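You operate a simulated robot arm through the tools that you are given. There is no shell and no other tool. Be economical: measure what you need, move in short steps, check, and stop when the job is done.

You run a simulated two-armed robot. Do the job below in one go: nothing can be reset, and whatever is moved stays where it is left.

## Task
Take the 38 mm chute insert from the packing table and put it on the orange table shelf. Put the spare basket on the packing table shelf. Fetch the pipe spool and set it on the pump table. Take the paste tin and put it on top of the door panel. Put one of the ferrule blocks from the bench shelf on top of the seal plate on the bench. Put three of the steel packers from the work mat on the teal table. Pull the press drawer open. Any order will do. Set down upright: spare basket.

It is judged by the outcome, as a careful person would: the job done as asked, and still so three seconds after it is handed in. It fails if anything else is knocked over, pushed out of place, dropped, spilled or broken. Lids that push on must go on centred and level and be pressed home; caps that screw on are set level and turned clockwise until they are tight.

## Robot
Two 7-joint arms with two-finger parallel grippers on one trunk, on a base that drives. Base frame: it is fixed to the floor where the robot stands at the start and does not move with it; the origin is under the middle of the robot, x ahead of it, y to its left, z up. Units: mm, degrees, N and s.
The left shoulder is at the start at [50, 177, 1054], the right one opposite. Places, roughly: chute insert [750, -250, 750]; door panel (42x27x7 cm) [-9100, 4000, 400]; ferrule block [-7250, 5750, 250]; orange table shelf [-1800, -300, 300]; packing table shelf [1000, -300, 300]; paste tin [-9000, 7000, 500]; pipe spool (24x9x10 cm) [-1400, -200, 800]; press drawer [-7200, 5900, 800]; pump table [200, 1900, 800]; seal plate (8x8x4 cm) [-6800, 7100, 900]; spare basket [750, 0, 750]; steel packer [-7250, 3250, 1000]; teal table [-5900, 7900, 800]. Payload 3.43 kg a hand.
The tool frame of a hand sits at the grasp point between the pads (the TCP): z along the fingers, y along the line on which they close. The tips reach 34 mm beyond it. The gripper opens to 128 mm. The fingers are 24 mm wide and 12 mm thick; the gripper's body (48 by 130 mm) begins 96 mm behind the TCP.
Orientation is that of the tool frame in the base frame, as [roll, pitch, yaw] about the fixed x, y, z axes, in that order (R = Rz(yaw) Ry(pitch) Rx(roll)). With the fingers straight down and closing along the base's y, the tool's x points along the base's -x, its y along +y and its z along -z.

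## Interface
- The arms move only by the tool drive_tool. It takes "left_increments", "right_increments" or both (then of equal length, played together; a hand with none holds still); each is text: rows parted by semicolons, each of 7 numbers parted by spaces: the shift along the tool's x, y, z in mm, then the turn, a rotation vector about the tool's x, y, z in degrees, then the opening, from 0 (shut) to 1 (fully open). In form: tx ty tz ax ay az jaw; .... A call has 1 to 20 rows; each row is the pose to reach, as a shift and turn from the pose commanded when the call began, along the tool's axes at that moment. Rows are played at 5 a second. More than 50 mm and 8.6 degrees between two rows, or a gripper value outside its range, and nothing of the call is played. A pose out of reach is approached as far as the arm can. The call stops where the force on the tool passes 40 N (or 10 N more than at its start, if that is more) or the arm is blocked; 0.2 s more then pass. Each finger travels about 108 mm/s and halts on what it meets, pressing with about 22 N; the grip force reading is that of the motor and also rises with nothing between the fingers. The clock runs only during rows and for 0.2 s after the last one: add rows that repeat a pose to give the fingers time. It gives the time, the measured TCP pose, the force on the tool (base axes), the opening and the grip force at its end, in the units of the frame above (readings bear some noise), with the torque about the TCP (base axes, N m) and any sound that the robot's microphone picked up, and new pictures: "pictures" is both (left out), scene, wrist or none (wrist: the cameras of the hands that moved).
- Cameras (640 x 400 px; columns grow to the right, rows downward): "scene" is now at [150.5, -33.8, 1213]; the picture's right is [-0.39, -0.92, 0.00], its down [-0.57, 0.24, -0.79] and it looks along [0.73, -0.31, -0.62] (base axes); focal length 280 px, centre (320, 200). "left" rides on the left gripper at [76, 11, -160] in its tool frame; the picture's right is [-0.15, 0.99, 0.00], its down [-0.88, -0.13, -0.46] and it looks along [-0.45, -0.07, 0.89] (tool axes); focal length 234 px, centre (320, 200). "right" rides on the right gripper at [76, -11, -160] in its tool frame; the picture's right is [0.15, 0.99, 0.00], its down [-0.88, 0.13, -0.46] and it looks along [-0.45, 0.07, 0.89] (tool axes); focal length 234 px, centre (320, 200). There is no depth. A picture from a camera that has moved, and an enlarged one, comes with that camera's place and axes in the base frame and with its lens.
- move_column(by): slides the trunk up (or, below 0, down) by that many mm; the arms and the scene camera ride with it, the base frame stays. It gives what a move gives, with no picture.
- drive_base(legs): drives the robot by 1 to 6 legs, each [ahead, turn to the left] in mm and degrees, along the robot's own axes; the way and the turn of a leg run together, so that a leg with both is an arc; at most 1500 mm and 180 degrees a leg. The arms and the cameras ride along, it lands a little off, and it stops where it bumps. It gives what a move gives, and a new picture of the scene camera.
- aim_head(pan, tilt): turns the head with the scene camera to pan (to the left, within 80 degrees either way) and tilt (down, from -29 to 69), counted from straight ahead of the robot. It gives what a move gives, and a new picture of the scene camera.
- inspect(camera, box): a new picture of the part [left, top, right, bottom] of that camera's present view, enlarged. The clock stands still meanwhile.
- close_job(): hands the job in; it is judged then, once.

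Work in short steps. Places have to be worked out from the pictures, the camera data and where the tool is seen: move nearer, look again, correct. Check each grasp and each placing, and mend what went wrong. You have 493 turns and 360 pictures in all, those below and enlarged ones among them. Open the grippers and draw the arms clear of the work before you hand the job in, unless the task says otherwise; then end with one line.

The tools are called as a command line: name --argument value ..., lists and objects as JSON in quotes. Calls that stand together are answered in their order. drive_tool: Moves the arms, as the interface text tells. Its arguments: {"type":"object","properties":{"left_increments":{"type":"string"},"right_increments":{"type":"string"},"pictures":{"type":"string","enum":["both","scene","wrist","none"]}},"required":[]} The other tools are called the same way: move_column (by) slides the trunk up or down; drive_base (legs) drives the base; aim_head (pan, tilt) turns the head that bears the scene camera; inspect (camera, box) takes an enlarged picture of a part of a camera's view; close_job () hands the job in.

At the start:

```text
t: 0.0
left_tcp_pos: [438.0, 47.6, 1007.7]
left_tool_rot: [180.0, 0.0, 179.8]
left_wrist_force: [0.5, 0.2, -0.2]
left_ft_torque: [-0.03, -0.01, 0.01]
left_grip_width: 128.1
left_grasp_force: 0.0
right_tcp_pos: [480.7, -338.2, 1008.1]
right_tool_rot: [-180.0, 0.0, 179.7]
right_wrist_force: [0.5, -0.3, 0.1]
right_ft_torque: [0.01, -0.02, 0.02]
right_grip_width: 128.1
right_grasp_force: 0.1
trunk travel left (down, up): [-225.0, 176.0]
robot x, y, heading: [-1.2, -1.9, 0.0]
head pan, tilt: [-22.9, 38.0]
```

scene: 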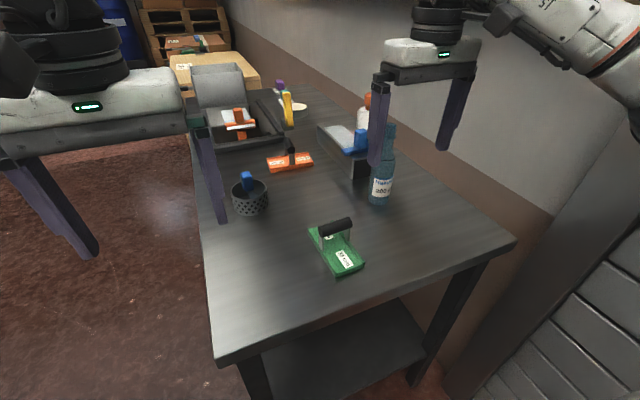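
right: 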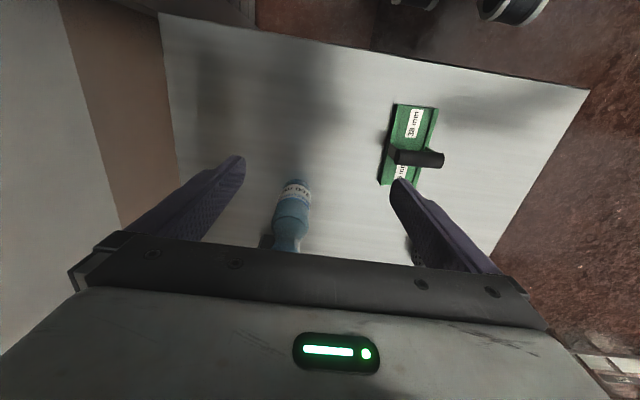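
left: 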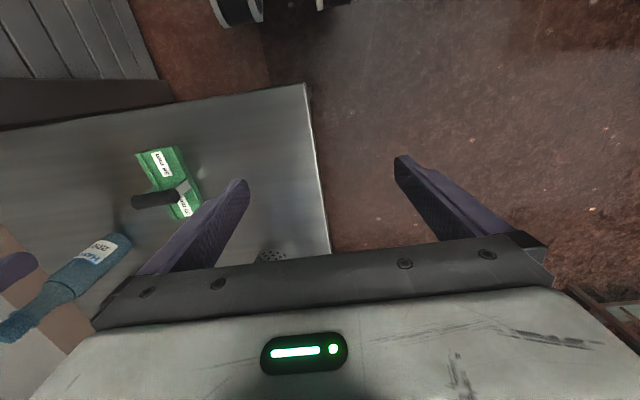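

I see the packing table with a green insert, an orange one, a basket and a bottle. I enlarge the views to read the labels.

inspect --camera "scene" --box '[200, 60, 420, 280]'

inspect --camera "right" --box '[340, 80, 480, 200]'

```text
1.82 times, centred on (310, 170) of scene
camera zoom: at [150.5, -33.8, 1213.0], right [-0.39, -0.92, 0.0], down [-0.57, 0.24, -0.79], along [0.73, -0.31, -0.62], focal length 508 px, centre (338, 254)
```

zoom: 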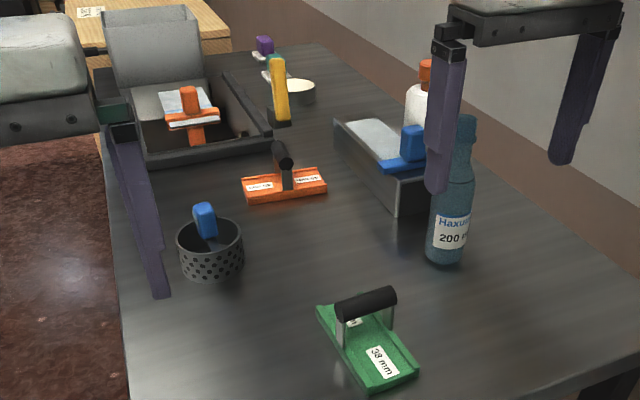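

```text
3.33 times, centred on (410, 140) of right
camera zoom: at [403.2, -349.0, 1166.6], right [-0.14, 0.99, 0.0], down [0.88, 0.13, 0.46], along [0.45, 0.06, -0.89], focal length 781 px, centre (20, 400)
```

zoom: 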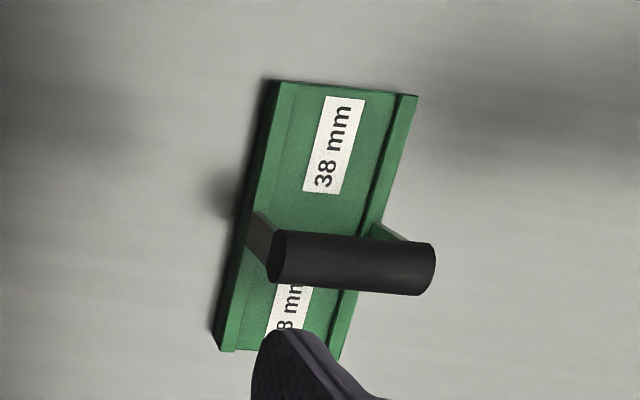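

The green one is the 38 mm insert. I look closer at the basket, and then around the room.

inspect --camera "scene" --box '[220, 140, 320, 220]'

aim_head --pan 0 --tilt 20

aim_head --pan 78 --tilt 20

aim_head --pan -15 --tilt 60

```text
5.00 times, centred on (270, 180) of scene
camera zoom: at [150.5, -33.8, 1213.0], right [-0.39, -0.92, 0.0], down [-0.57, 0.24, -0.79], along [0.73, -0.31, -0.62], focal length 1398 px, centre (570, 300)
```

zoom: 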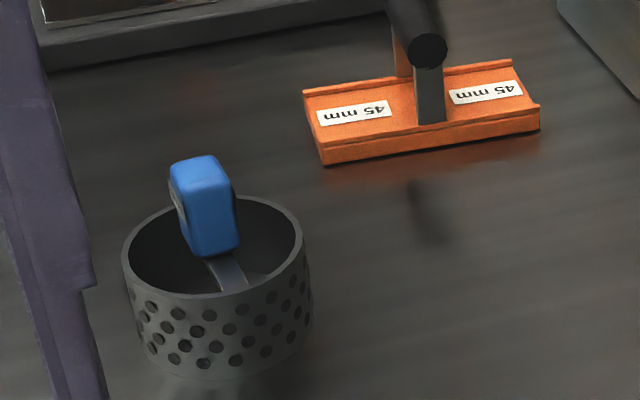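

```text
t: 0.9
left_tcp_pos: [437.3, 49.0, 1006.2]
left_tool_rot: [-180.0, 0.0, 179.7]
left_wrist_force: [-0.8, 0.2, -0.1]
left_ft_torque: [-0.02, 0.02, -0.03]
left_grip_width: 128.0
left_grasp_force: 0.1
right_tcp_pos: [481.9, -337.4, 1007.3]
right_tool_rot: [-179.9, -0.1, 179.7]
right_wrist_force: [0.5, 0.0, -0.1]
right_ft_torque: [-0.06, 0.0, 0.02]
right_grip_width: 128.2
right_grasp_force: 0.1
trunk travel left (down, up): [-225.0, 176.0]
robot x, y, heading: [-2.5, -0.3, -0.0]
head pan, tilt: [0.0, 20.0]
camera scene: at [164.1, -0.3, 1241.4], right [0.0, -1.0, 0.0], down [-0.34, 0.0, -0.94], along [0.94, 0.0, -0.34], focal length 280 px, centre (320, 200)
```

scene: 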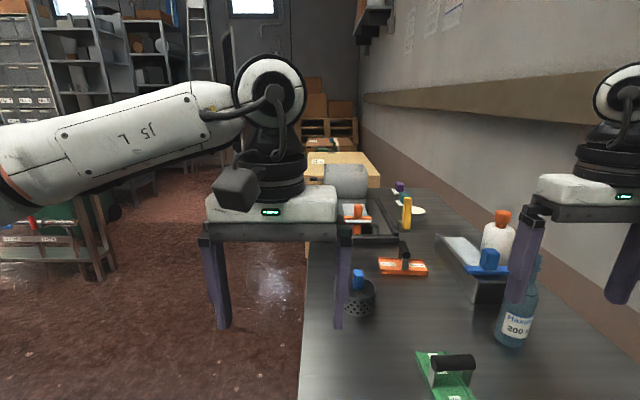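

```text
t: 2.4
left_tcp_pos: [438.4, 48.0, 1006.5]
left_tool_rot: [-179.9, 0.0, 179.7]
left_wrist_force: [0.2, -0.7, -0.3]
left_ft_torque: [-0.01, 0.0, 0.0]
left_grip_width: 127.9
left_grasp_force: 0.1
right_tcp_pos: [480.5, -337.6, 1007.9]
right_tool_rot: [180.0, 0.0, 179.7]
right_wrist_force: [-1.0, -0.1, -0.5]
right_ft_torque: [0.01, -0.01, 0.01]
right_grip_width: 128.0
right_grasp_force: 0.1
trunk travel left (down, up): [-225.0, 176.0]
robot x, y, heading: [0.5, -1.8, 0.0]
head pan, tilt: [78.0, 20.0]
camera scene: at [90.4, 90.9, 1241.5], right [0.98, -0.21, 0.0], down [-0.07, -0.33, -0.94], along [0.2, 0.92, -0.34], focal length 280 px, centre (320, 200)
```

scene: 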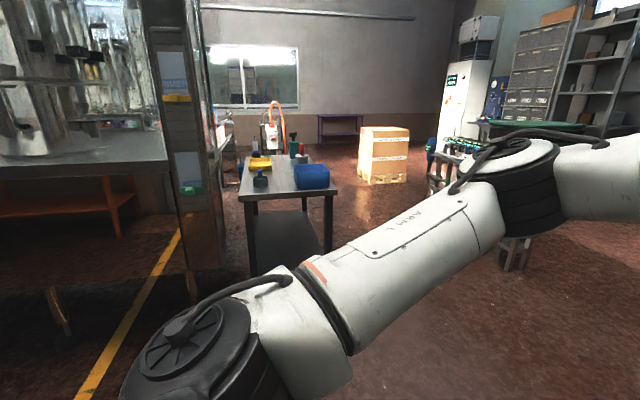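

```text
t: 4.1
left_tcp_pos: [437.4, 46.9, 1006.4]
left_tool_rot: [180.0, 0.1, 179.7]
left_wrist_force: [-0.3, -0.4, 0.7]
left_ft_torque: [0.01, 0.03, 0.01]
left_grip_width: 128.2
left_grasp_force: 0.0
right_tcp_pos: [480.3, -338.1, 1008.5]
right_tool_rot: [-180.0, 0.0, 179.7]
right_wrist_force: [-0.1, -0.1, 0.5]
right_ft_torque: [0.0, -0.02, -0.01]
right_grip_width: 127.9
right_grasp_force: 0.0
trunk travel left (down, up): [-225.0, 176.0]
robot x, y, heading: [4.8, 4.5, 0.2]
head pan, tilt: [-15.0, 60.0]
camera scene: at [135.4, -17.4, 1183.3], right [-0.26, -0.97, 0.0], down [-0.84, 0.22, -0.5], along [0.48, -0.13, -0.87], focal length 280 px, centre (320, 200)
```

scene: 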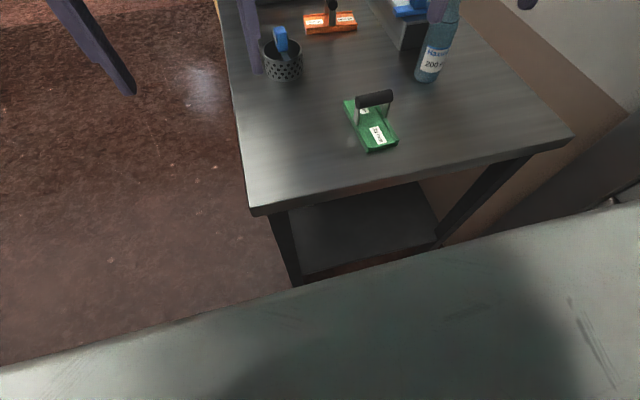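

The spare basket is the perforated cup near (645, -82), with the tabletop near z=805. I move the left hand above and short of it for a better view.

drive_tool --left_increments "-30 -35 0 0 0 0 1; -60 -70 0 0 0 0 1; -80 -110 0 0 0 0 1; -80 -130 0 0 0 0 1" --pictures "wrist"

```text
t: 5.1
left_tcp_pos: [516.3, -85.0, 1008.5]
left_tool_rot: [179.8, -0.1, 179.7]
left_wrist_force: [-0.1, -0.2, 0.2]
left_ft_torque: [-0.03, 0.03, 0.03]
left_grip_width: 128.1
left_grasp_force: 0.0
right_tcp_pos: [480.1, -337.8, 1007.7]
right_tool_rot: [180.0, -0.1, 179.7]
right_wrist_force: [0.4, 0.0, -0.5]
right_ft_torque: [-0.01, 0.01, 0.0]
right_grip_width: 127.8
right_grasp_force: 0.1
trunk travel left (down, up): [-225.0, 176.0]
robot x, y, heading: [2.4, 3.3, -0.0]
head pan, tilt: [-15.0, 60.0]
camera left: at [440.2, -73.5, 1168.7], right [0.15, 0.99, 0.0], down [0.88, -0.14, 0.46], along [0.45, -0.07, -0.89], focal length 234 px, centre (320, 200)
```

left: 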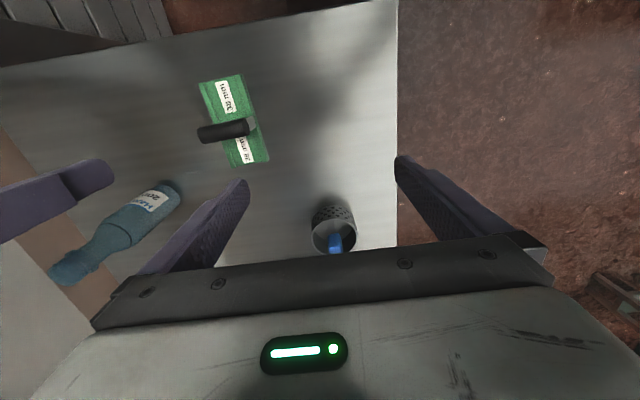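

Basket centre is about (658, -85), rim z≈862. I tilt the left hand 45° forward for a grasp that will also suit the shelf.

drive_tool --left_increments "0 0 0 0 -8 0 1; 0 0 0 0 -16 0 1; 0 0 0 0 -24 0 1; 0 0 0 0 -32 0 1; 0 0 0 0 -40 0 1; 0 0 0 0 -45 0 1" --pictures "both"

```text
t: 6.5
left_tcp_pos: [517.8, -83.4, 1006.9]
left_tool_rot: [-179.9, 45.2, 179.9]
left_wrist_force: [0.4, 0.1, 0.1]
left_ft_torque: [0.02, -0.02, 0.02]
left_grip_width: 128.1
left_grasp_force: 0.1
right_tcp_pos: [480.6, -337.7, 1008.2]
right_tool_rot: [-180.0, 0.0, 179.7]
right_wrist_force: [-1.7, -0.2, 0.2]
right_ft_torque: [0.0, -0.01, 0.03]
right_grip_width: 127.9
right_grasp_force: 0.0
trunk travel left (down, up): [-225.0, 176.0]
robot x, y, heading: [3.5, 3.0, -0.1]
head pan, tilt: [-15.0, 60.0]
camera scene: at [135.3, -17.4, 1183.3], right [-0.26, -0.97, 0.0], down [-0.84, 0.22, -0.5], along [0.48, -0.13, -0.87], focal length 280 px, centre (320, 200)
camera left: at [351.0, -71.9, 1066.3], right [0.11, 0.99, 0.1], down [0.3, -0.13, 0.95], along [0.95, -0.07, -0.31], focal length 234 px, centre (320, 200)
```

scene: 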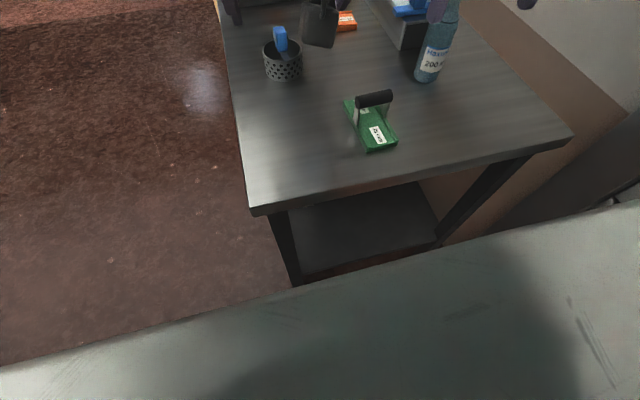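
left: 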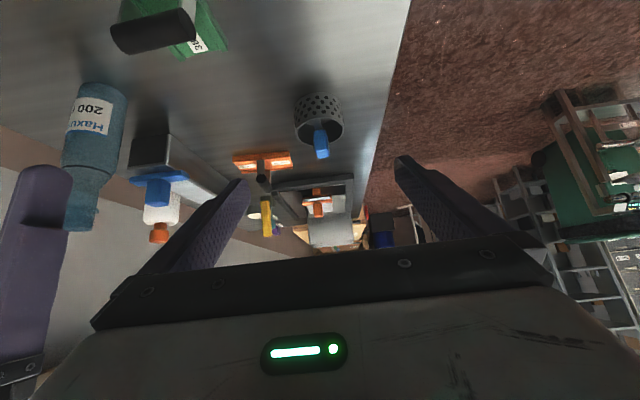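

Basket confirmed about (652, -83). I approach along the tool axis to about 60 mm short and check.

drive_tool --left_increments "5 0 40 0 0 0 1; 10 0 80 0 0 0 1; 14 0 120 0 0 0 1; 16 0 150 0 0 0 1" --pictures "both"

```text
t: 7.5
left_tcp_pos: [611.9, -82.5, 888.8]
left_tool_rot: [180.0, 45.0, 179.7]
left_wrist_force: [0.1, 0.3, -0.2]
left_ft_torque: [-0.01, 0.01, -0.02]
left_grip_width: 128.1
left_grasp_force: 0.0
right_tcp_pos: [481.8, -338.2, 1006.5]
right_tool_rot: [180.0, 0.0, 179.7]
right_wrist_force: [0.0, 0.0, -0.4]
right_ft_torque: [0.02, 0.0, 0.0]
right_grip_width: 127.9
right_grasp_force: 0.0
trunk travel left (down, up): [-225.0, 176.0]
robot x, y, heading: [2.2, -1.2, 0.0]
head pan, tilt: [-15.0, 60.0]
camera scene: at [135.6, -17.4, 1183.3], right [-0.26, -0.97, 0.0], down [-0.84, 0.22, -0.5], along [0.48, -0.13, -0.87], focal length 280 px, centre (320, 200)
camera left: at [447.3, -72.0, 949.1], right [0.11, 0.99, 0.1], down [0.3, -0.13, 0.95], along [0.95, -0.07, -0.31], focal length 234 px, centre (320, 200)
```

scene: 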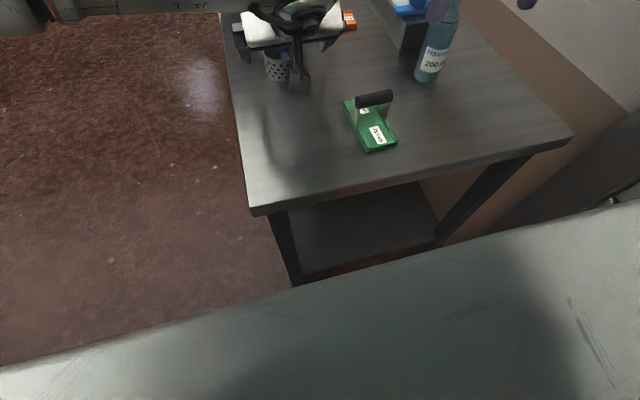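
left: 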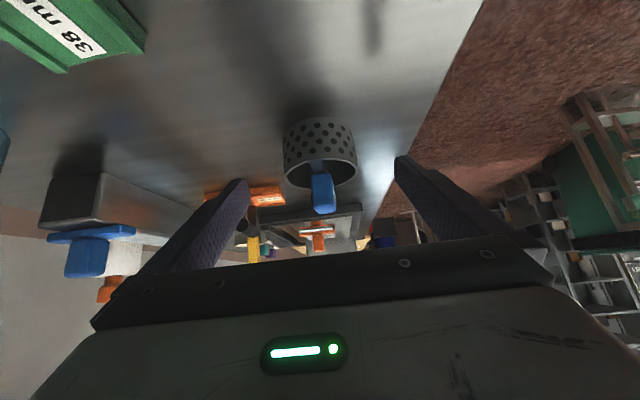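

I zoom to pin the basket's distance before closing in.

inspect --camera "left" --box '[240, 90, 400, 230]'

```text
2.86 times, centred on (320, 160) of left
camera zoom: at [447.3, -72.0, 949.1], right [0.11, 0.99, 0.1], down [0.3, -0.13, 0.95], along [0.95, -0.07, -0.31], focal length 669 px, centre (320, 314)
```

zoom: 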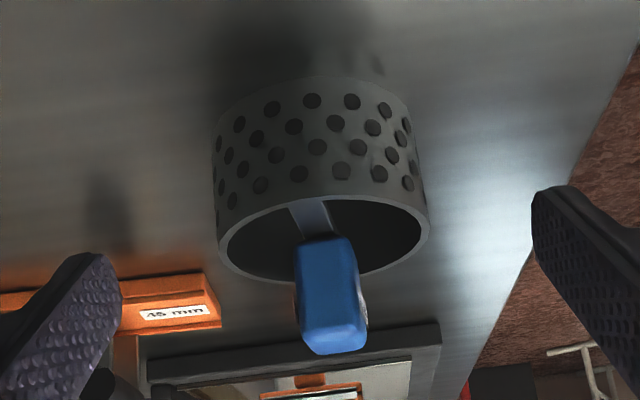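

The basket is about 77 mm wide, 42 tall, centred near (676, -85) on a table at z≈805. I advance and close.

drive_tool --left_increments "-5 -1 35 0 0 0 1; -10.6 -2 71 0 0 0 1; -10.6 -2 71 0 0 0 0.6; -10.6 -2 71 0 0 0 0.45; -10.6 -2 71 0 0 0 0.4; -10.6 -2 71 0 0 0 0.4" --pictures "wrist"

```text
t: 8.9
left_tcp_pos: [670.0, -88.6, 844.3]
left_tool_rot: [179.9, 44.9, 179.7]
left_wrist_force: [1.3, 0.8, 1.2]
left_ft_torque: [0.05, -0.08, -0.02]
left_grip_width: 78.1
left_grasp_force: 22.1
right_tcp_pos: [481.4, -337.6, 1006.4]
right_tool_rot: [-179.9, 0.0, 179.7]
right_wrist_force: [0.8, -0.7, -0.3]
right_ft_torque: [0.01, -0.01, 0.0]
right_grip_width: 128.1
right_grasp_force: 0.0
trunk travel left (down, up): [-225.0, 176.0]
robot x, y, heading: [-0.5, 0.0, -0.1]
head pan, tilt: [-15.0, 60.0]
camera left: at [504.6, -77.4, 904.3], right [0.11, 0.99, 0.1], down [0.3, -0.13, 0.95], along [0.95, -0.07, -0.31], focal length 234 px, centre (320, 200)
```

left: 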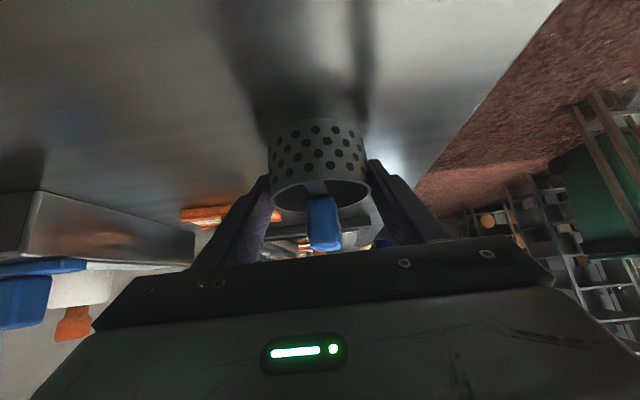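

Gripped at 78 mm. I lift it straight up.

drive_tool --left_increments "-14 0 -14 0 0 0 0.35; -35 0 -35 0 0 0 0.35; -65 0 -65 0 0 0 0.35; -95 0 -95 0 0 0 0.35" --pictures "wrist"

```text
t: 9.9
left_tcp_pos: [668.3, -86.9, 982.0]
left_tool_rot: [180.0, 45.1, 179.7]
left_wrist_force: [-0.1, 0.4, -2.0]
left_ft_torque: [-0.01, -0.01, 0.0]
left_grip_width: 78.5
left_grasp_force: 22.0
right_tcp_pos: [480.1, -338.2, 1007.8]
right_tool_rot: [-180.0, 0.1, 179.6]
right_wrist_force: [-0.2, 0.3, -0.2]
right_ft_torque: [-0.01, -0.01, -0.01]
right_grip_width: 128.1
right_grasp_force: 0.0
trunk travel left (down, up): [-225.0, 176.0]
robot x, y, heading: [4.0, -1.4, 0.1]
head pan, tilt: [-15.0, 60.0]
camera left: at [502.2, -75.6, 1041.8], right [0.11, 0.99, 0.1], down [0.3, -0.13, 0.94], along [0.95, -0.07, -0.31], focal length 234 px, centre (320, 200)
```

left: 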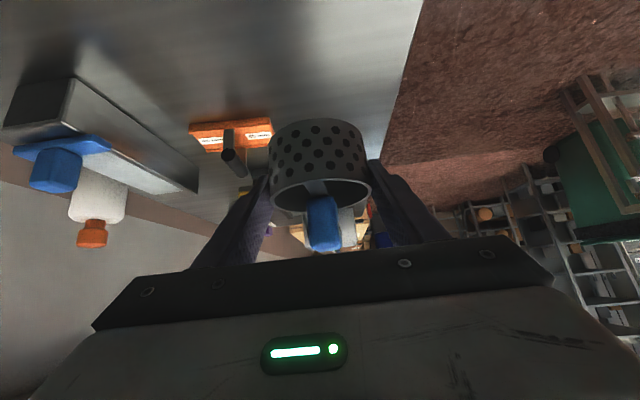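

Basket held. I bring the left hand back over the aisle side for room, while the right hand moves away from the bottle (y to about -210).

drive_tool --left_increments "20 20 -22 0 0 0 0.35; 42 45 -47 0 0 0 0.35; 65 70 -72 0 0 0 0.35; 87 95 -97 0 0 0 0.35; 110 120 -120 0 0 0 0.35; 127 140 -141 0 0 0 0.35" --right_increments "0 0 0 0 0 0 1; 10 20 -10 0 0 0 1; 30 50 -20 0 0 0 1; 50 80 -20 0 0 0 1; 60 110 -20 0 0 0 1; 60 128 -20 0 0 0 1" --pictures "scene"

drive_tool --right_increments "0 0 0 0 0 8 1; 0 0 0 0 0 16 1; 0 0 0 0 0 24 1; 0 0 0 0 0 32 1; 0 0 0 0 0 40 1; 0 0 0 0 0 48 1; 0 0 0 0 0 56 1; 0 0 0 0 0 64 1; 0 0 0 0 0 72 1; 0 0 0 0 0 80 1; 0 0 0 0 0 86 1" --pictures "both"

```text
t: 11.3
left_tcp_pos: [481.6, 51.3, 988.9]
left_tool_rot: [-180.0, 45.0, 179.8]
left_wrist_force: [0.1, -0.8, -1.1]
left_ft_torque: [0.03, 0.0, -0.02]
left_grip_width: 78.2
left_grasp_force: 21.8
right_tcp_pos: [420.0, -207.8, 1027.9]
right_tool_rot: [180.0, 0.0, 179.7]
right_wrist_force: [0.6, 0.7, -1.2]
right_ft_torque: [-0.01, -0.03, -0.02]
right_grip_width: 127.7
right_grasp_force: 0.0
trunk travel left (down, up): [-225.0, 176.0]
robot x, y, heading: [3.7, 0.7, 0.3]
head pan, tilt: [-15.0, 60.0]
camera scene: at [135.3, -17.1, 1183.3], right [-0.26, -0.97, 0.0], down [-0.84, 0.22, -0.5], along [0.48, -0.13, -0.87], focal length 280 px, centre (320, 200)
```

scene: 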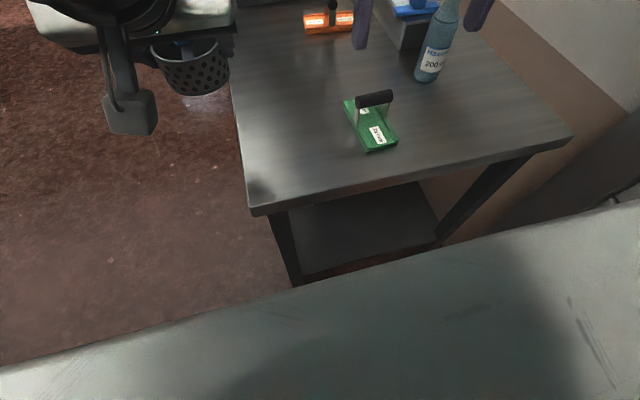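

```text
t: 13.7
left_tcp_pos: [482.2, 50.5, 988.7]
left_tool_rot: [-180.0, 45.0, 179.8]
left_wrist_force: [-0.4, -0.4, -1.2]
left_ft_torque: [-0.01, 0.0, -0.02]
left_grip_width: 78.1
left_grasp_force: 22.0
right_tcp_pos: [420.5, -209.4, 1028.6]
right_tool_rot: [-180.0, 0.1, 93.6]
right_wrist_force: [0.3, 0.3, 0.6]
right_ft_torque: [0.0, -0.03, 0.02]
right_grip_width: 127.8
right_grasp_force: 0.0
trunk travel left (down, up): [-225.0, 176.0]
robot x, y, heading: [-1.7, 0.4, -0.0]
head pan, tilt: [-15.0, 60.0]
camera scene: at [135.5, -17.4, 1183.3], right [-0.26, -0.97, 0.0], down [-0.84, 0.22, -0.5], along [0.48, -0.13, -0.87], focal length 280 px, centre (320, 200)
camera right: at [403.7, -134.9, 1187.1], right [0.98, 0.21, 0.0], down [0.18, -0.87, 0.46], along [0.09, -0.45, -0.89], focal length 234 px, centre (320, 200)
```

scene: 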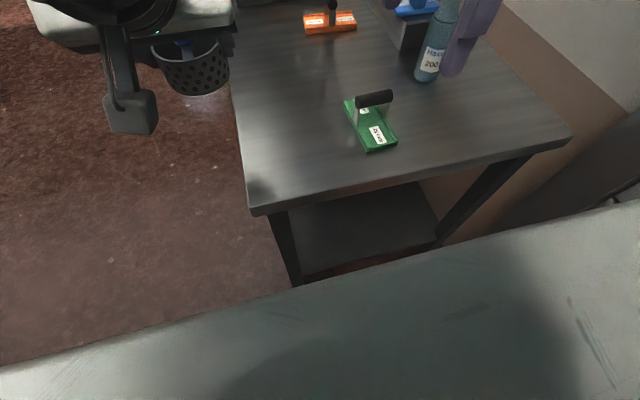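
right: 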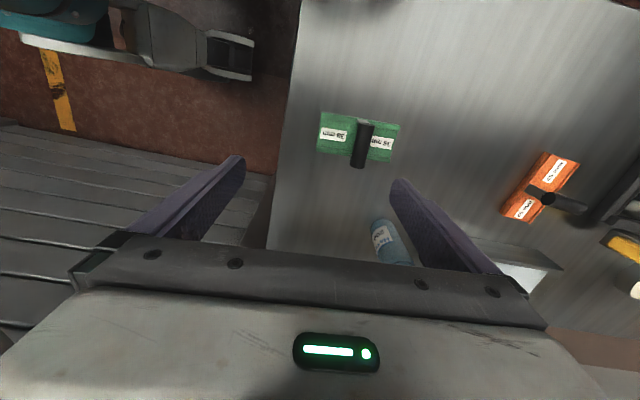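

Rod centre ≈ (476, -202, 865), insert yawed about 7°. I align yaw, then tilt the right hand 40° forward.

drive_tool --right_increments "0 0 0 0 0 -3.4 1" --pictures "none"

drive_tool --right_increments "0 0 0 -8 0 0 1; 0 0 0 -16 0 0 1; 0 0 0 -24 0 0 1; 0 0 0 -32 0 0 1; 0 0 0 -40 0 0 1" --pictures "both"

```text
t: 14.1
left_tcp_pos: [481.7, 50.9, 989.2]
left_tool_rot: [179.9, 44.9, 179.9]
left_wrist_force: [-0.7, -0.6, -1.6]
left_ft_torque: [0.02, 0.0, 0.02]
left_grip_width: 77.9
left_grasp_force: 22.1
right_tcp_pos: [421.9, -209.7, 1026.8]
right_tool_rot: [-180.0, 0.0, 97.0]
right_wrist_force: [-0.3, 0.3, 0.0]
right_ft_torque: [0.0, -0.04, 0.02]
right_grip_width: 127.9
right_grasp_force: 0.1
trunk travel left (down, up): [-225.0, 176.0]
robot x, y, heading: [-1.2, -2.0, 0.3]
head pan, tilt: [-15.0, 60.0]
```

```text
t: 15.3
left_tcp_pos: [482.3, 52.0, 989.4]
left_tool_rot: [-179.9, 45.0, 179.6]
left_wrist_force: [0.4, -0.3, -1.5]
left_ft_torque: [-0.03, 0.04, -0.04]
left_grip_width: 78.0
left_grasp_force: 21.9
right_tcp_pos: [421.2, -209.8, 1027.4]
right_tool_rot: [139.8, 0.0, 97.1]
right_wrist_force: [-0.4, -0.1, -0.2]
right_ft_torque: [0.02, 0.02, 0.01]
right_grip_width: 127.9
right_grasp_force: 0.0
trunk travel left (down, up): [-225.0, 176.0]
robot x, y, heading: [0.2, 0.6, 0.2]
head pan, tilt: [-15.0, 60.0]
camera scene: at [135.4, -17.6, 1183.3], right [-0.26, -0.97, 0.0], down [-0.84, 0.22, -0.5], along [0.48, -0.13, -0.87], focal length 280 px, centre (320, 200)
camera right: at [300.1, -148.3, 1141.7], right [0.73, 0.24, 0.64], down [-0.08, -0.9, 0.43], along [0.68, -0.37, -0.64], focal length 234 px, centre (320, 200)
```

scene: 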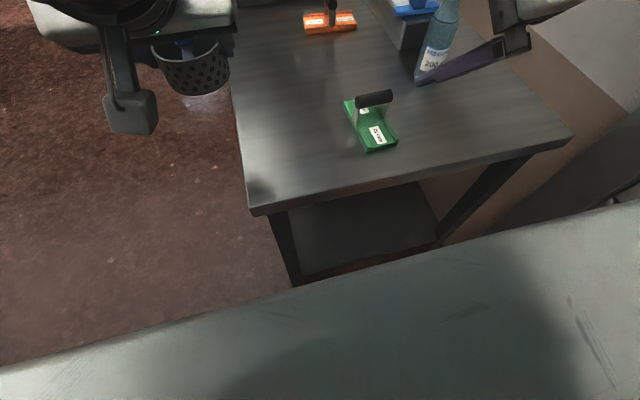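
right: 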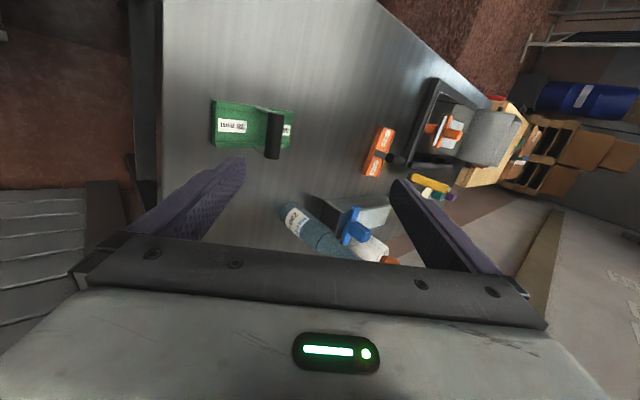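

Right-hand ray confirms rod at about (476, -201, 863). I narrow the jaw and line up 60 mm back along the tool axis.

drive_tool --right_increments "0 0 0 0 0 0 0.34; 0 -20 25 0 0 0 0.34; 0 -42 55 0 0 0 0.34; 1 -62.6 87 0 0 0 0.34; 1 -62.6 87 0 0 0 0.34" --pictures "both"

```text
t: 16.5
left_tcp_pos: [482.7, 51.7, 988.4]
left_tool_rot: [-180.0, 45.0, 179.7]
left_wrist_force: [-0.5, -0.1, -0.4]
left_ft_torque: [-0.01, 0.03, 0.0]
left_grip_width: 78.2
left_grasp_force: 22.1
right_tcp_pos: [430.1, -207.8, 918.1]
right_tool_rot: [140.0, 0.0, 97.2]
right_wrist_force: [-0.1, -0.3, -0.1]
right_ft_torque: [-0.03, 0.02, 0.0]
right_grip_width: 43.4
right_grasp_force: 0.0
trunk travel left (down, up): [-225.0, 176.0]
robot x, y, heading: [0.2, -1.8, 0.2]
head pan, tilt: [-15.0, 60.0]
camera scene: at [135.5, -17.4, 1183.3], right [-0.26, -0.97, 0.0], down [-0.84, 0.22, -0.5], along [0.48, -0.13, -0.87], focal length 280 px, centre (320, 200)
camera right: at [309.2, -146.5, 1033.3], right [0.73, 0.24, 0.64], down [-0.08, -0.9, 0.43], along [0.67, -0.37, -0.64], focal length 234 px, centre (320, 200)
```

scene: 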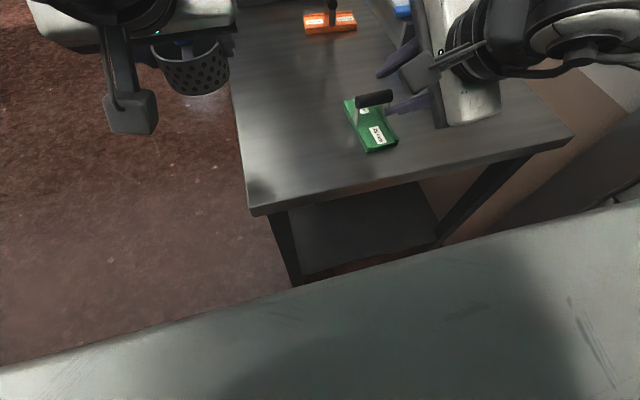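
right: 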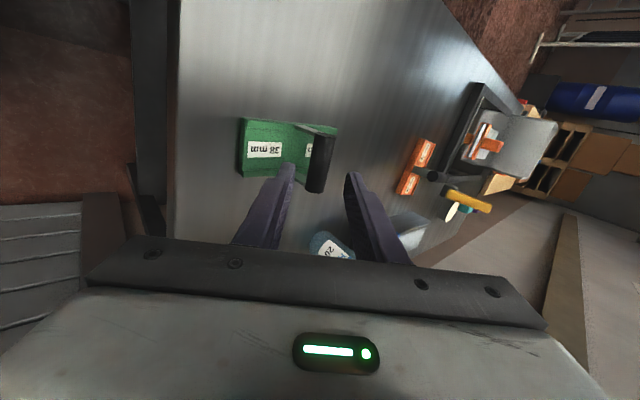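

The rod lies on the line between the fingertips. I advance 60 mm and close.

drive_tool --right_increments "0 1 30 0 0 0 0.34; 0 1 60 0 0 0 0.34; 0 1 60 0 0 0 0.1; 0 1 60 0 0 0 0.1; 0 1 60 0 0 0 0.1" --pictures "wrist"

```text
t: 17.7
left_tcp_pos: [481.7, 50.6, 988.5]
left_tool_rot: [-180.0, 45.0, 179.9]
left_wrist_force: [0.3, -1.2, -0.8]
left_ft_torque: [0.01, 0.03, -0.02]
left_grip_width: 78.3
left_grasp_force: 21.6
right_tcp_pos: [469.4, -202.6, 874.5]
right_tool_rot: [140.1, -0.1, 97.1]
right_wrist_force: [0.9, 0.7, -0.8]
right_ft_torque: [0.03, -0.03, -0.01]
right_grip_width: 21.3
right_grasp_force: 22.6
trunk travel left (down, up): [-225.0, 176.0]
robot x, y, heading: [1.6, -0.4, -0.3]
head pan, tilt: [-15.0, 60.0]
camera right: at [348.2, -141.4, 988.6], right [0.73, 0.24, 0.64], down [-0.08, -0.9, 0.43], along [0.67, -0.37, -0.64], focal length 234 px, centre (320, 200)
```

right: 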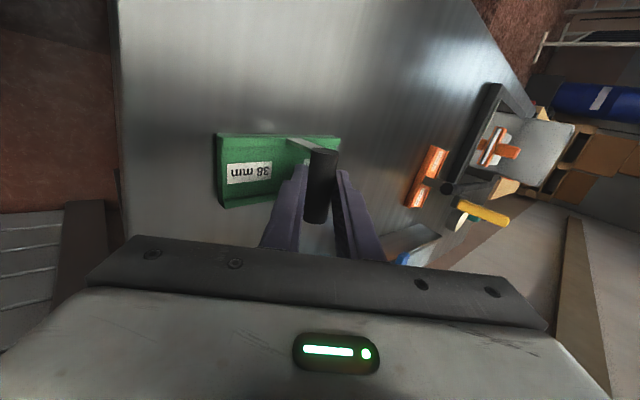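

Rod gripped at 21 mm. I lift it straight up about 120 mm.

drive_tool --right_increments "0 13 -15 0 0 0 0.05; 0 32 -38 0 0 0 0.05; 0 56 -66 0 0 0 0.05; 0 77 -92 0 0 0 0.05" --pictures "both"

```text
t: 18.7
left_tcp_pos: [482.6, 51.1, 988.4]
left_tool_rot: [-180.0, 45.0, 179.8]
left_wrist_force: [0.5, -0.3, -0.8]
left_ft_torque: [0.03, -0.01, 0.01]
left_grip_width: 78.1
left_grasp_force: 22.1
right_tcp_pos: [470.9, -201.8, 993.3]
right_tool_rot: [140.0, 0.0, 97.1]
right_wrist_force: [0.2, 0.0, -1.8]
right_ft_torque: [0.02, 0.04, -0.03]
right_grip_width: 21.2
right_grasp_force: 21.6
trunk travel left (down, up): [-225.0, 176.0]
robot x, y, heading: [-0.2, -1.3, 0.1]
head pan, tilt: [-15.0, 60.0]
camera scene: at [135.5, -17.4, 1183.3], right [-0.26, -0.97, 0.0], down [-0.84, 0.22, -0.5], along [0.48, -0.13, -0.87], focal length 280 px, centre (320, 200)
camera right: at [350.4, -140.1, 1108.0], right [0.73, 0.24, 0.64], down [-0.08, -0.9, 0.43], along [0.67, -0.37, -0.64], focal length 234 px, centre (320, 200)
```

scene: 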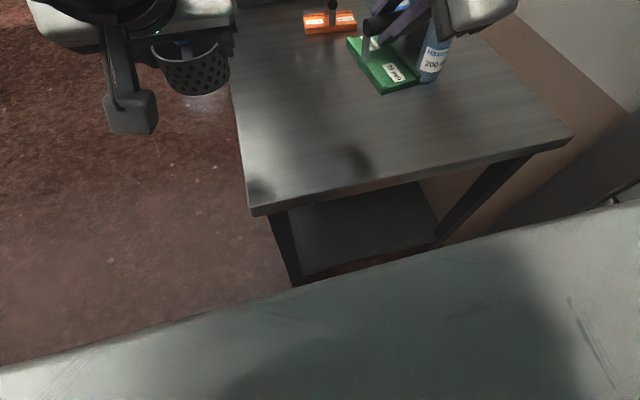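
right: 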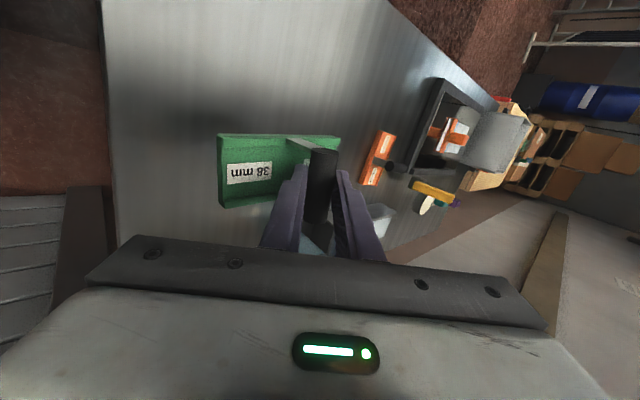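

Both items held clear. I back off 280 mm so the arm can go down in front of the table end.

drive_base --legs '[[-280, 0]]'

aim_head --pan -5 --tilt 45

```text
t: 20.6
left_tcp_pos: [203.4, 50.6, 988.9]
left_tool_rot: [-179.9, 45.0, 179.6]
left_wrist_force: [0.0, -0.4, -0.3]
left_ft_torque: [-0.03, 0.04, 0.0]
left_grip_width: 78.1
left_grasp_force: 22.2
right_tcp_pos: [192.9, -203.4, 993.4]
right_tool_rot: [140.0, 0.0, 96.9]
right_wrist_force: [0.1, -0.1, -1.4]
right_ft_torque: [0.02, 0.0, 0.01]
right_grip_width: 21.1
right_grasp_force: 22.4
trunk travel left (down, up): [-225.0, 176.0]
robot x, y, heading: [-278.8, 1.6, -0.3]
head pan, tilt: [-15.0, 60.0]
camera scene: at [-142.9, -17.5, 1183.3], right [-0.26, -0.97, 0.0], down [-0.84, 0.23, -0.5], along [0.48, -0.13, -0.87], focal length 280 px, centre (320, 200)
```

scene: 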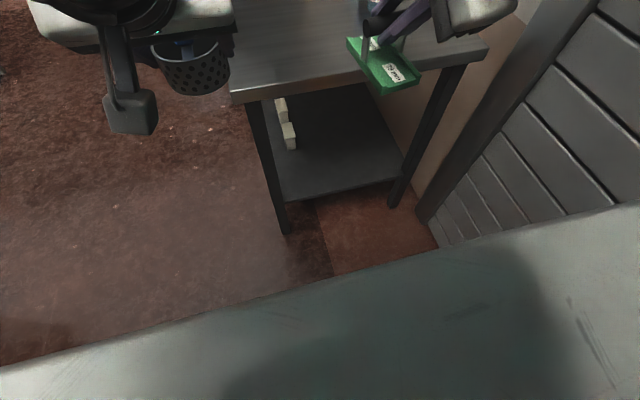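

```text
t: 21.4
left_tcp_pos: [203.8, 50.4, 989.3]
left_tool_rot: [179.9, 45.1, 179.6]
left_wrist_force: [0.6, -0.3, -0.8]
left_ft_torque: [-0.02, 0.02, 0.0]
left_grip_width: 78.2
left_grasp_force: 22.0
right_tcp_pos: [192.7, -203.4, 993.0]
right_tool_rot: [140.0, 0.0, 96.9]
right_wrist_force: [-0.6, -0.4, -1.1]
right_ft_torque: [-0.01, -0.01, -0.02]
right_grip_width: 21.0
right_grasp_force: 22.2
trunk travel left (down, up): [-225.0, 176.0]
robot x, y, heading: [-282.5, 0.4, 0.0]
head pan, tilt: [-5.0, 45.0]
camera scene: at [-126.0, -7.4, 1202.7], right [-0.09, -1.0, 0.0], down [-0.7, 0.06, -0.71], along [0.7, -0.06, -0.71], focal length 280 px, centre (320, 200)
```

scene: 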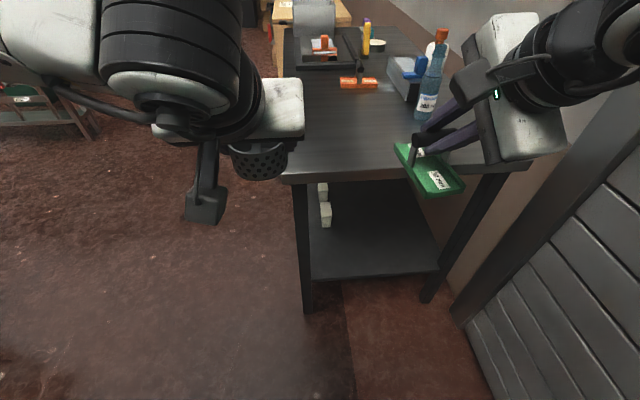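

The shelf (z≈289) is clear near its front, apart from two small blocks at x≈640. I sidestep about 100 mm right so the left arm lines up.

drive_base --legs '[[0, 30], [-200, 0], [0, -30], [173, 0]]'

```text
t: 27.0
left_tcp_pos: [200.9, -54.9, 989.1]
left_tool_rot: [-180.0, 45.1, 179.0]
left_wrist_force: [1.1, 0.2, -1.3]
left_ft_torque: [0.02, 0.01, -0.02]
left_grip_width: 78.2
left_grasp_force: 21.9
right_tcp_pos: [189.6, -307.2, 994.5]
right_tool_rot: [140.1, 0.0, 96.4]
right_wrist_force: [-1.0, 0.5, -1.4]
right_ft_torque: [-0.02, -0.02, -0.01]
right_grip_width: 21.1
right_grasp_force: 21.8
trunk travel left (down, up): [-225.0, 176.0]
robot x, y, heading: [-280.3, -102.3, -0.8]
head pan, tilt: [-5.0, 45.0]
camera scene: at [-128.4, -109.8, 1202.6], right [-0.1, -1.0, 0.0], down [-0.7, 0.07, -0.71], along [0.7, -0.07, -0.71], focal length 280 px, centre (320, 200)
```

scene: 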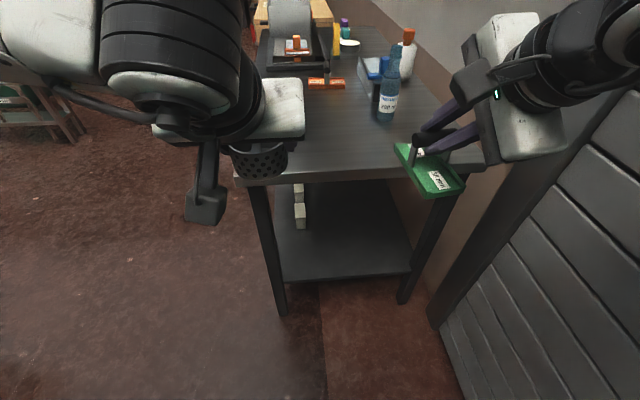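

I lower the trunk fully; both hands are in front of the table edge (x<260 vs 348).

move_column --by -225

drive_tool --left_increments "28 -10 28 0 0 0 0.35; 56 -20 56 0 0 0 0.35; 84 -30 84 0 0 0 0.35; 112 -40 112 0 0 0 0.35; 140 -50 140 0 0 0 0.35; 170 -60 170 0 0 0 0.35; 200 -75 200 0 0 0 0.35; 225 -90 225 0 0 0 0.35; 247 -95 247 0 0 0 0.35" --pictures "both"

```text
t: 29.4
left_tcp_pos: [200.6, -54.6, 764.5]
left_tool_rot: [180.0, 45.1, 179.0]
left_wrist_force: [0.1, -0.5, -0.4]
left_ft_torque: [0.01, 0.0, 0.01]
left_grip_width: 78.0
left_grasp_force: 22.1
right_tcp_pos: [188.5, -306.8, 767.8]
right_tool_rot: [140.0, -0.1, 96.5]
right_wrist_force: [0.4, 0.4, -2.0]
right_ft_torque: [-0.01, 0.04, 0.02]
right_grip_width: 21.2
right_grasp_force: 21.9
trunk travel left (down, up): [0.0, 401.0]
robot x, y, heading: [-282.9, -101.9, -0.8]
head pan, tilt: [-5.0, 45.0]
```

```text
t: 31.4
left_tcp_pos: [202.5, -152.1, 414.9]
left_tool_rot: [-179.9, 45.1, 179.1]
left_wrist_force: [-0.7, 0.4, -0.3]
left_ft_torque: [0.0, 0.01, 0.0]
left_grip_width: 78.1
left_grasp_force: 21.8
right_tcp_pos: [188.9, -306.9, 767.7]
right_tool_rot: [140.0, 0.1, 96.5]
right_wrist_force: [-0.3, 0.0, -2.1]
right_ft_torque: [-0.01, 0.02, 0.02]
right_grip_width: 21.2
right_grasp_force: 22.3
trunk travel left (down, up): [0.0, 401.0]
robot x, y, heading: [-282.1, -102.4, -0.8]
head pan, tilt: [-5.0, 45.0]
camera scene: at [-129.0, -109.8, 977.8], right [-0.1, -1.0, 0.0], down [-0.7, 0.07, -0.71], along [0.7, -0.07, -0.71], focal length 280 px, centre (320, 200)
camera left: at [36.4, -139.3, 474.8], right [0.12, 0.99, 0.1], down [0.3, -0.13, 0.94], along [0.95, -0.08, -0.31], focal length 234 px, centre (320, 200)
```

scene: 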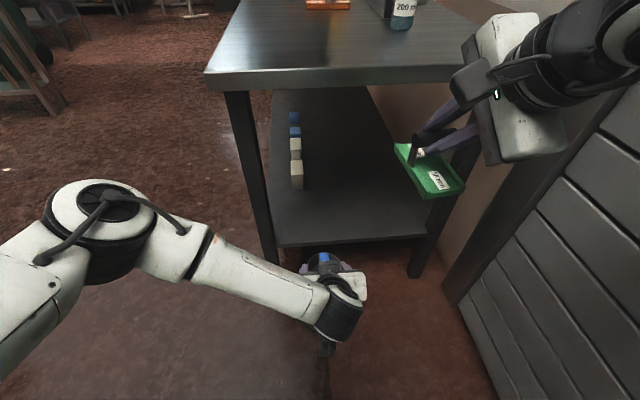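
left: 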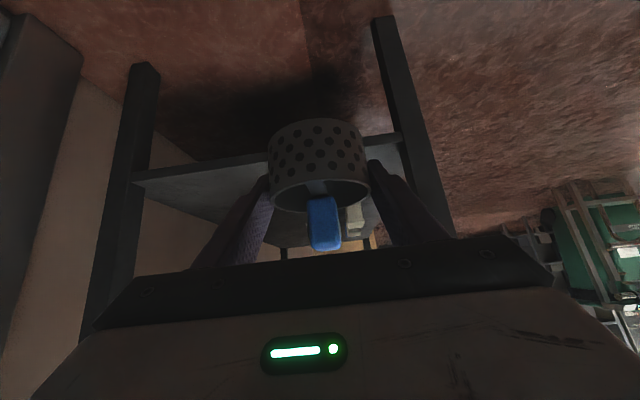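

Basket is in front of the shelf with its bottom near z=375; shelf edge at x≈372, z≈285. I slide it in over the shelf to x≈470, y≈-215.

drive_tool --left_increments "-25 -20 25 0 0 0 0.35; -55 -40 55 0 0 0 0.35; -85 -60 85 0 0 0 0.35; -115 -70 115 0 0 0 0.35; -145 -70 145 0 0 0 0.35; -170 -70 170 0 0 0 0.35; -191 -70 191 0 0 0 0.35" --pictures "both"

```text
t: 33.2
left_tcp_pos: [422.9, -118.0, 420.3]
left_tool_rot: [176.2, 45.0, -179.1]
left_wrist_force: [-0.6, 0.5, -1.2]
left_ft_torque: [0.01, 0.0, -0.03]
left_grip_width: 78.0
left_grasp_force: 22.4
left hand out of reach, approached as far as the arm can: row 4, 5, 6, 7
right_tcp_pos: [188.9, -307.1, 768.3]
right_tool_rot: [140.1, 0.0, 96.7]
right_wrist_force: [0.1, -0.5, -1.5]
right_ft_torque: [-0.01, 0.04, 0.01]
right_grip_width: 21.3
right_grasp_force: 22.0
trunk travel left (down, up): [0.0, 401.0]
robot x, y, heading: [-281.0, -100.1, -0.6]
head pan, tilt: [-5.0, 45.0]
stopped in row 7 (left hand): the arm was blocked; the commanded pose is now the measured one
camera scene: at [-128.7, -109.5, 977.7], right [-0.1, -1.0, 0.0], down [-0.7, 0.07, -0.71], along [0.7, -0.07, -0.71], focal length 280 px, centre (320, 200)
camera left: at [256.6, -121.6, 480.7], right [0.04, 0.99, 0.15], down [0.31, -0.15, 0.94], along [0.95, 0.01, -0.31], focal length 234 px, centre (320, 200)
```

scene: 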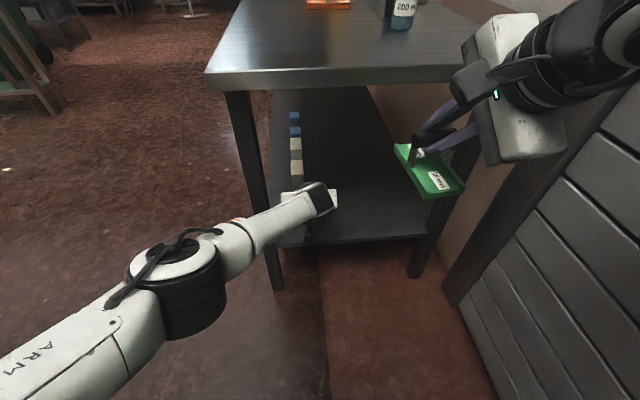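
left: 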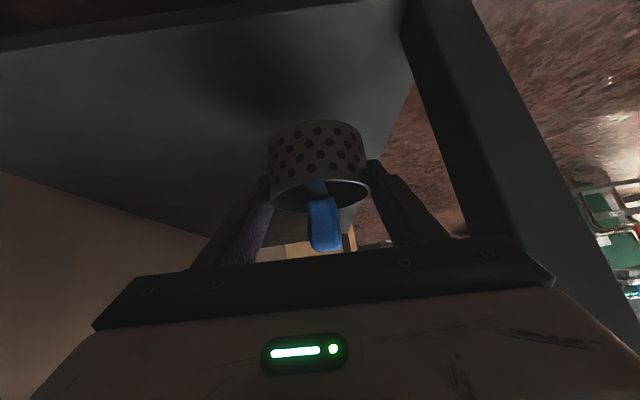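

That was the arm's reach limit (about 705 ahead), and the hand is close to the left leg. I pull back a bit, shift right and re-level, then drive closer.

drive_tool --left_increments "12 -25 -12 2.5 0 0.6 0.35; 28 -45 -28 5 0 1.3 0.35; 35 -60 -35 5 0 1.3 0.35" --pictures "wrist"

```text
t: 34.0
left_tcp_pos: [378.8, -185.7, 418.2]
left_tool_rot: [180.0, 44.9, 179.1]
left_wrist_force: [-0.7, -0.6, -1.4]
left_ft_torque: [0.02, -0.01, -0.01]
left_grip_width: 77.9
left_grasp_force: 21.6
right_tcp_pos: [189.4, -306.7, 768.0]
right_tool_rot: [140.1, 0.1, 96.6]
right_wrist_force: [-0.4, -0.7, -2.1]
right_ft_torque: [-0.01, 0.05, 0.01]
right_grip_width: 21.1
right_grasp_force: 22.2
trunk travel left (down, up): [0.0, 401.0]
robot x, y, heading: [-280.5, -99.2, -0.6]
head pan, tilt: [-5.0, 45.0]
camera left: at [212.0, -171.5, 477.8], right [0.12, 0.99, 0.1], down [0.3, -0.14, 0.94], along [0.95, -0.08, -0.31], focal length 234 px, centre (320, 200)
```

left: 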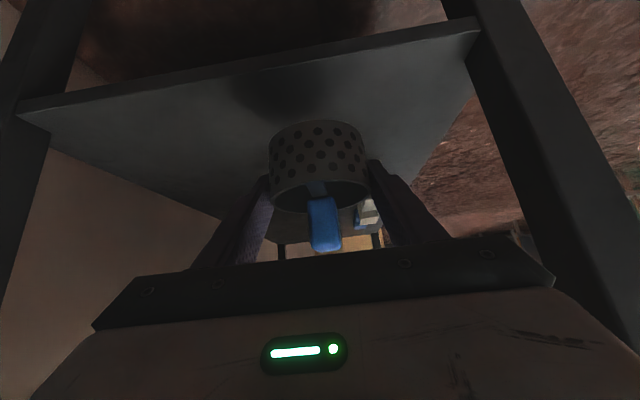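

Pose is level again. I pull the right hand back 70 mm so the insert clears the table edge, then drive 90 mm forward.

drive_tool --right_increments "0 -27 -22 0 0 0 0.05; 0 -53 -45 0 0 0 0.05" --pictures "none"

drive_base --legs '[[90, 0]]'

```text
t: 34.6
left_tcp_pos: [379.3, -180.9, 412.5]
left_tool_rot: [-179.6, 44.5, 179.5]
left_wrist_force: [-0.2, -0.9, -0.3]
left_ft_torque: [0.03, 0.04, -0.01]
left_grip_width: 77.7
left_grasp_force: 22.0
right_tcp_pos: [120.2, -301.7, 765.2]
right_tool_rot: [140.7, -0.1, 97.8]
right_wrist_force: [0.4, 0.1, -1.7]
right_ft_torque: [-0.06, 0.01, -0.01]
right_grip_width: 21.4
right_grasp_force: 21.9
trunk travel left (down, up): [0.0, 401.0]
robot x, y, heading: [-280.1, -103.8, -0.3]
head pan, tilt: [-5.0, 45.0]
```

```text
t: 35.3
left_tcp_pos: [390.5, -165.8, 417.6]
left_tool_rot: [179.5, 45.1, 179.9]
left_wrist_force: [0.4, 0.1, -1.3]
left_ft_torque: [0.0, -0.02, 0.01]
left_grip_width: 77.9
left_grasp_force: 21.4
right_tcp_pos: [120.3, -301.4, 766.0]
right_tool_rot: [140.9, -0.5, 98.4]
right_wrist_force: [0.2, -0.1, -1.0]
right_ft_torque: [0.0, 0.01, -0.01]
right_grip_width: 21.2
right_grasp_force: 22.2
trunk travel left (down, up): [0.0, 401.0]
robot x, y, heading: [-274.7, -89.5, -0.0]
head pan, tilt: [-5.0, 45.0]
stopped in leg 1: the robot was blocked; the commanded pose is now the measured one
camera scene: at [-123.9, -101.2, 978.8], right [-0.09, -1.0, 0.0], down [-0.71, 0.06, -0.71], along [0.7, -0.07, -0.71], focal length 280 px, centre (320, 200)
```

scene: 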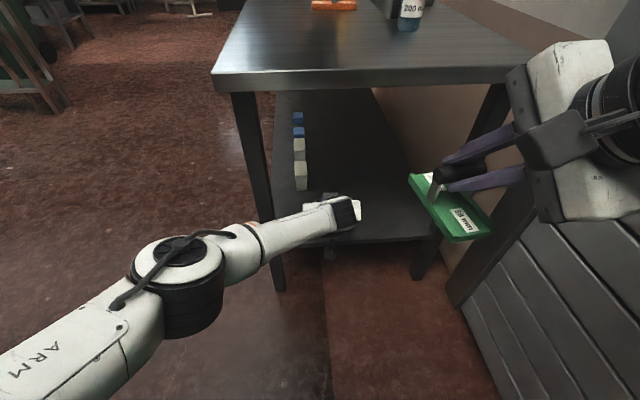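

The base was blocked, evidently by the right elbow at the shutter wall after I folded that arm. I extend the right hand forward and inward again to clear the wall.

drive_tool --right_increments "10 20 16 0 0 0 0.05; 20 40 32 0 0 0 0.05; 30 58 48 0 0 0 0.05; 50 58 48 0 0 0 0.05" --pictures "both"

```text
t: 36.3
left_tcp_pos: [387.2, -171.9, 416.9]
left_tool_rot: [179.4, 45.0, 179.6]
left_wrist_force: [0.2, -0.1, -1.7]
left_ft_torque: [-0.01, 0.0, 0.0]
left_grip_width: 77.7
left_grasp_force: 21.6
right_tcp_pos: [185.4, -247.0, 768.0]
right_tool_rot: [140.7, -0.7, 98.0]
right_wrist_force: [0.2, 0.4, -2.0]
right_ft_torque: [0.0, 0.02, 0.0]
right_grip_width: 21.2
right_grasp_force: 21.8
trunk travel left (down, up): [0.0, 401.0]
robot x, y, heading: [-276.6, -98.7, -0.3]
head pan, tilt: [-5.0, 45.0]
camera scene: at [-124.8, -104.5, 977.8], right [-0.09, -1.0, 0.0], down [-0.7, 0.06, -0.71], along [0.7, -0.06, -0.71], focal length 280 px, centre (320, 200)
camera right: at [65.3, -187.5, 883.7], right [0.74, 0.25, 0.63], down [-0.06, -0.9, 0.43], along [0.67, -0.35, -0.65], focal length 234 px, centre (320, 200)
```

scene: 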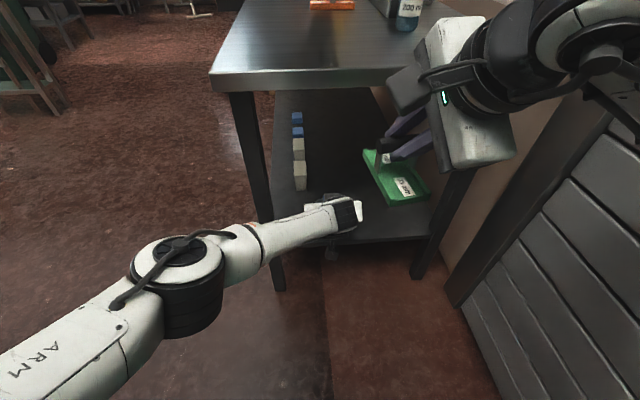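
right: 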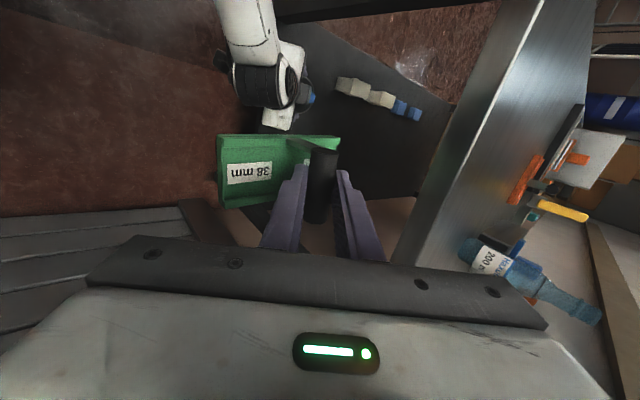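

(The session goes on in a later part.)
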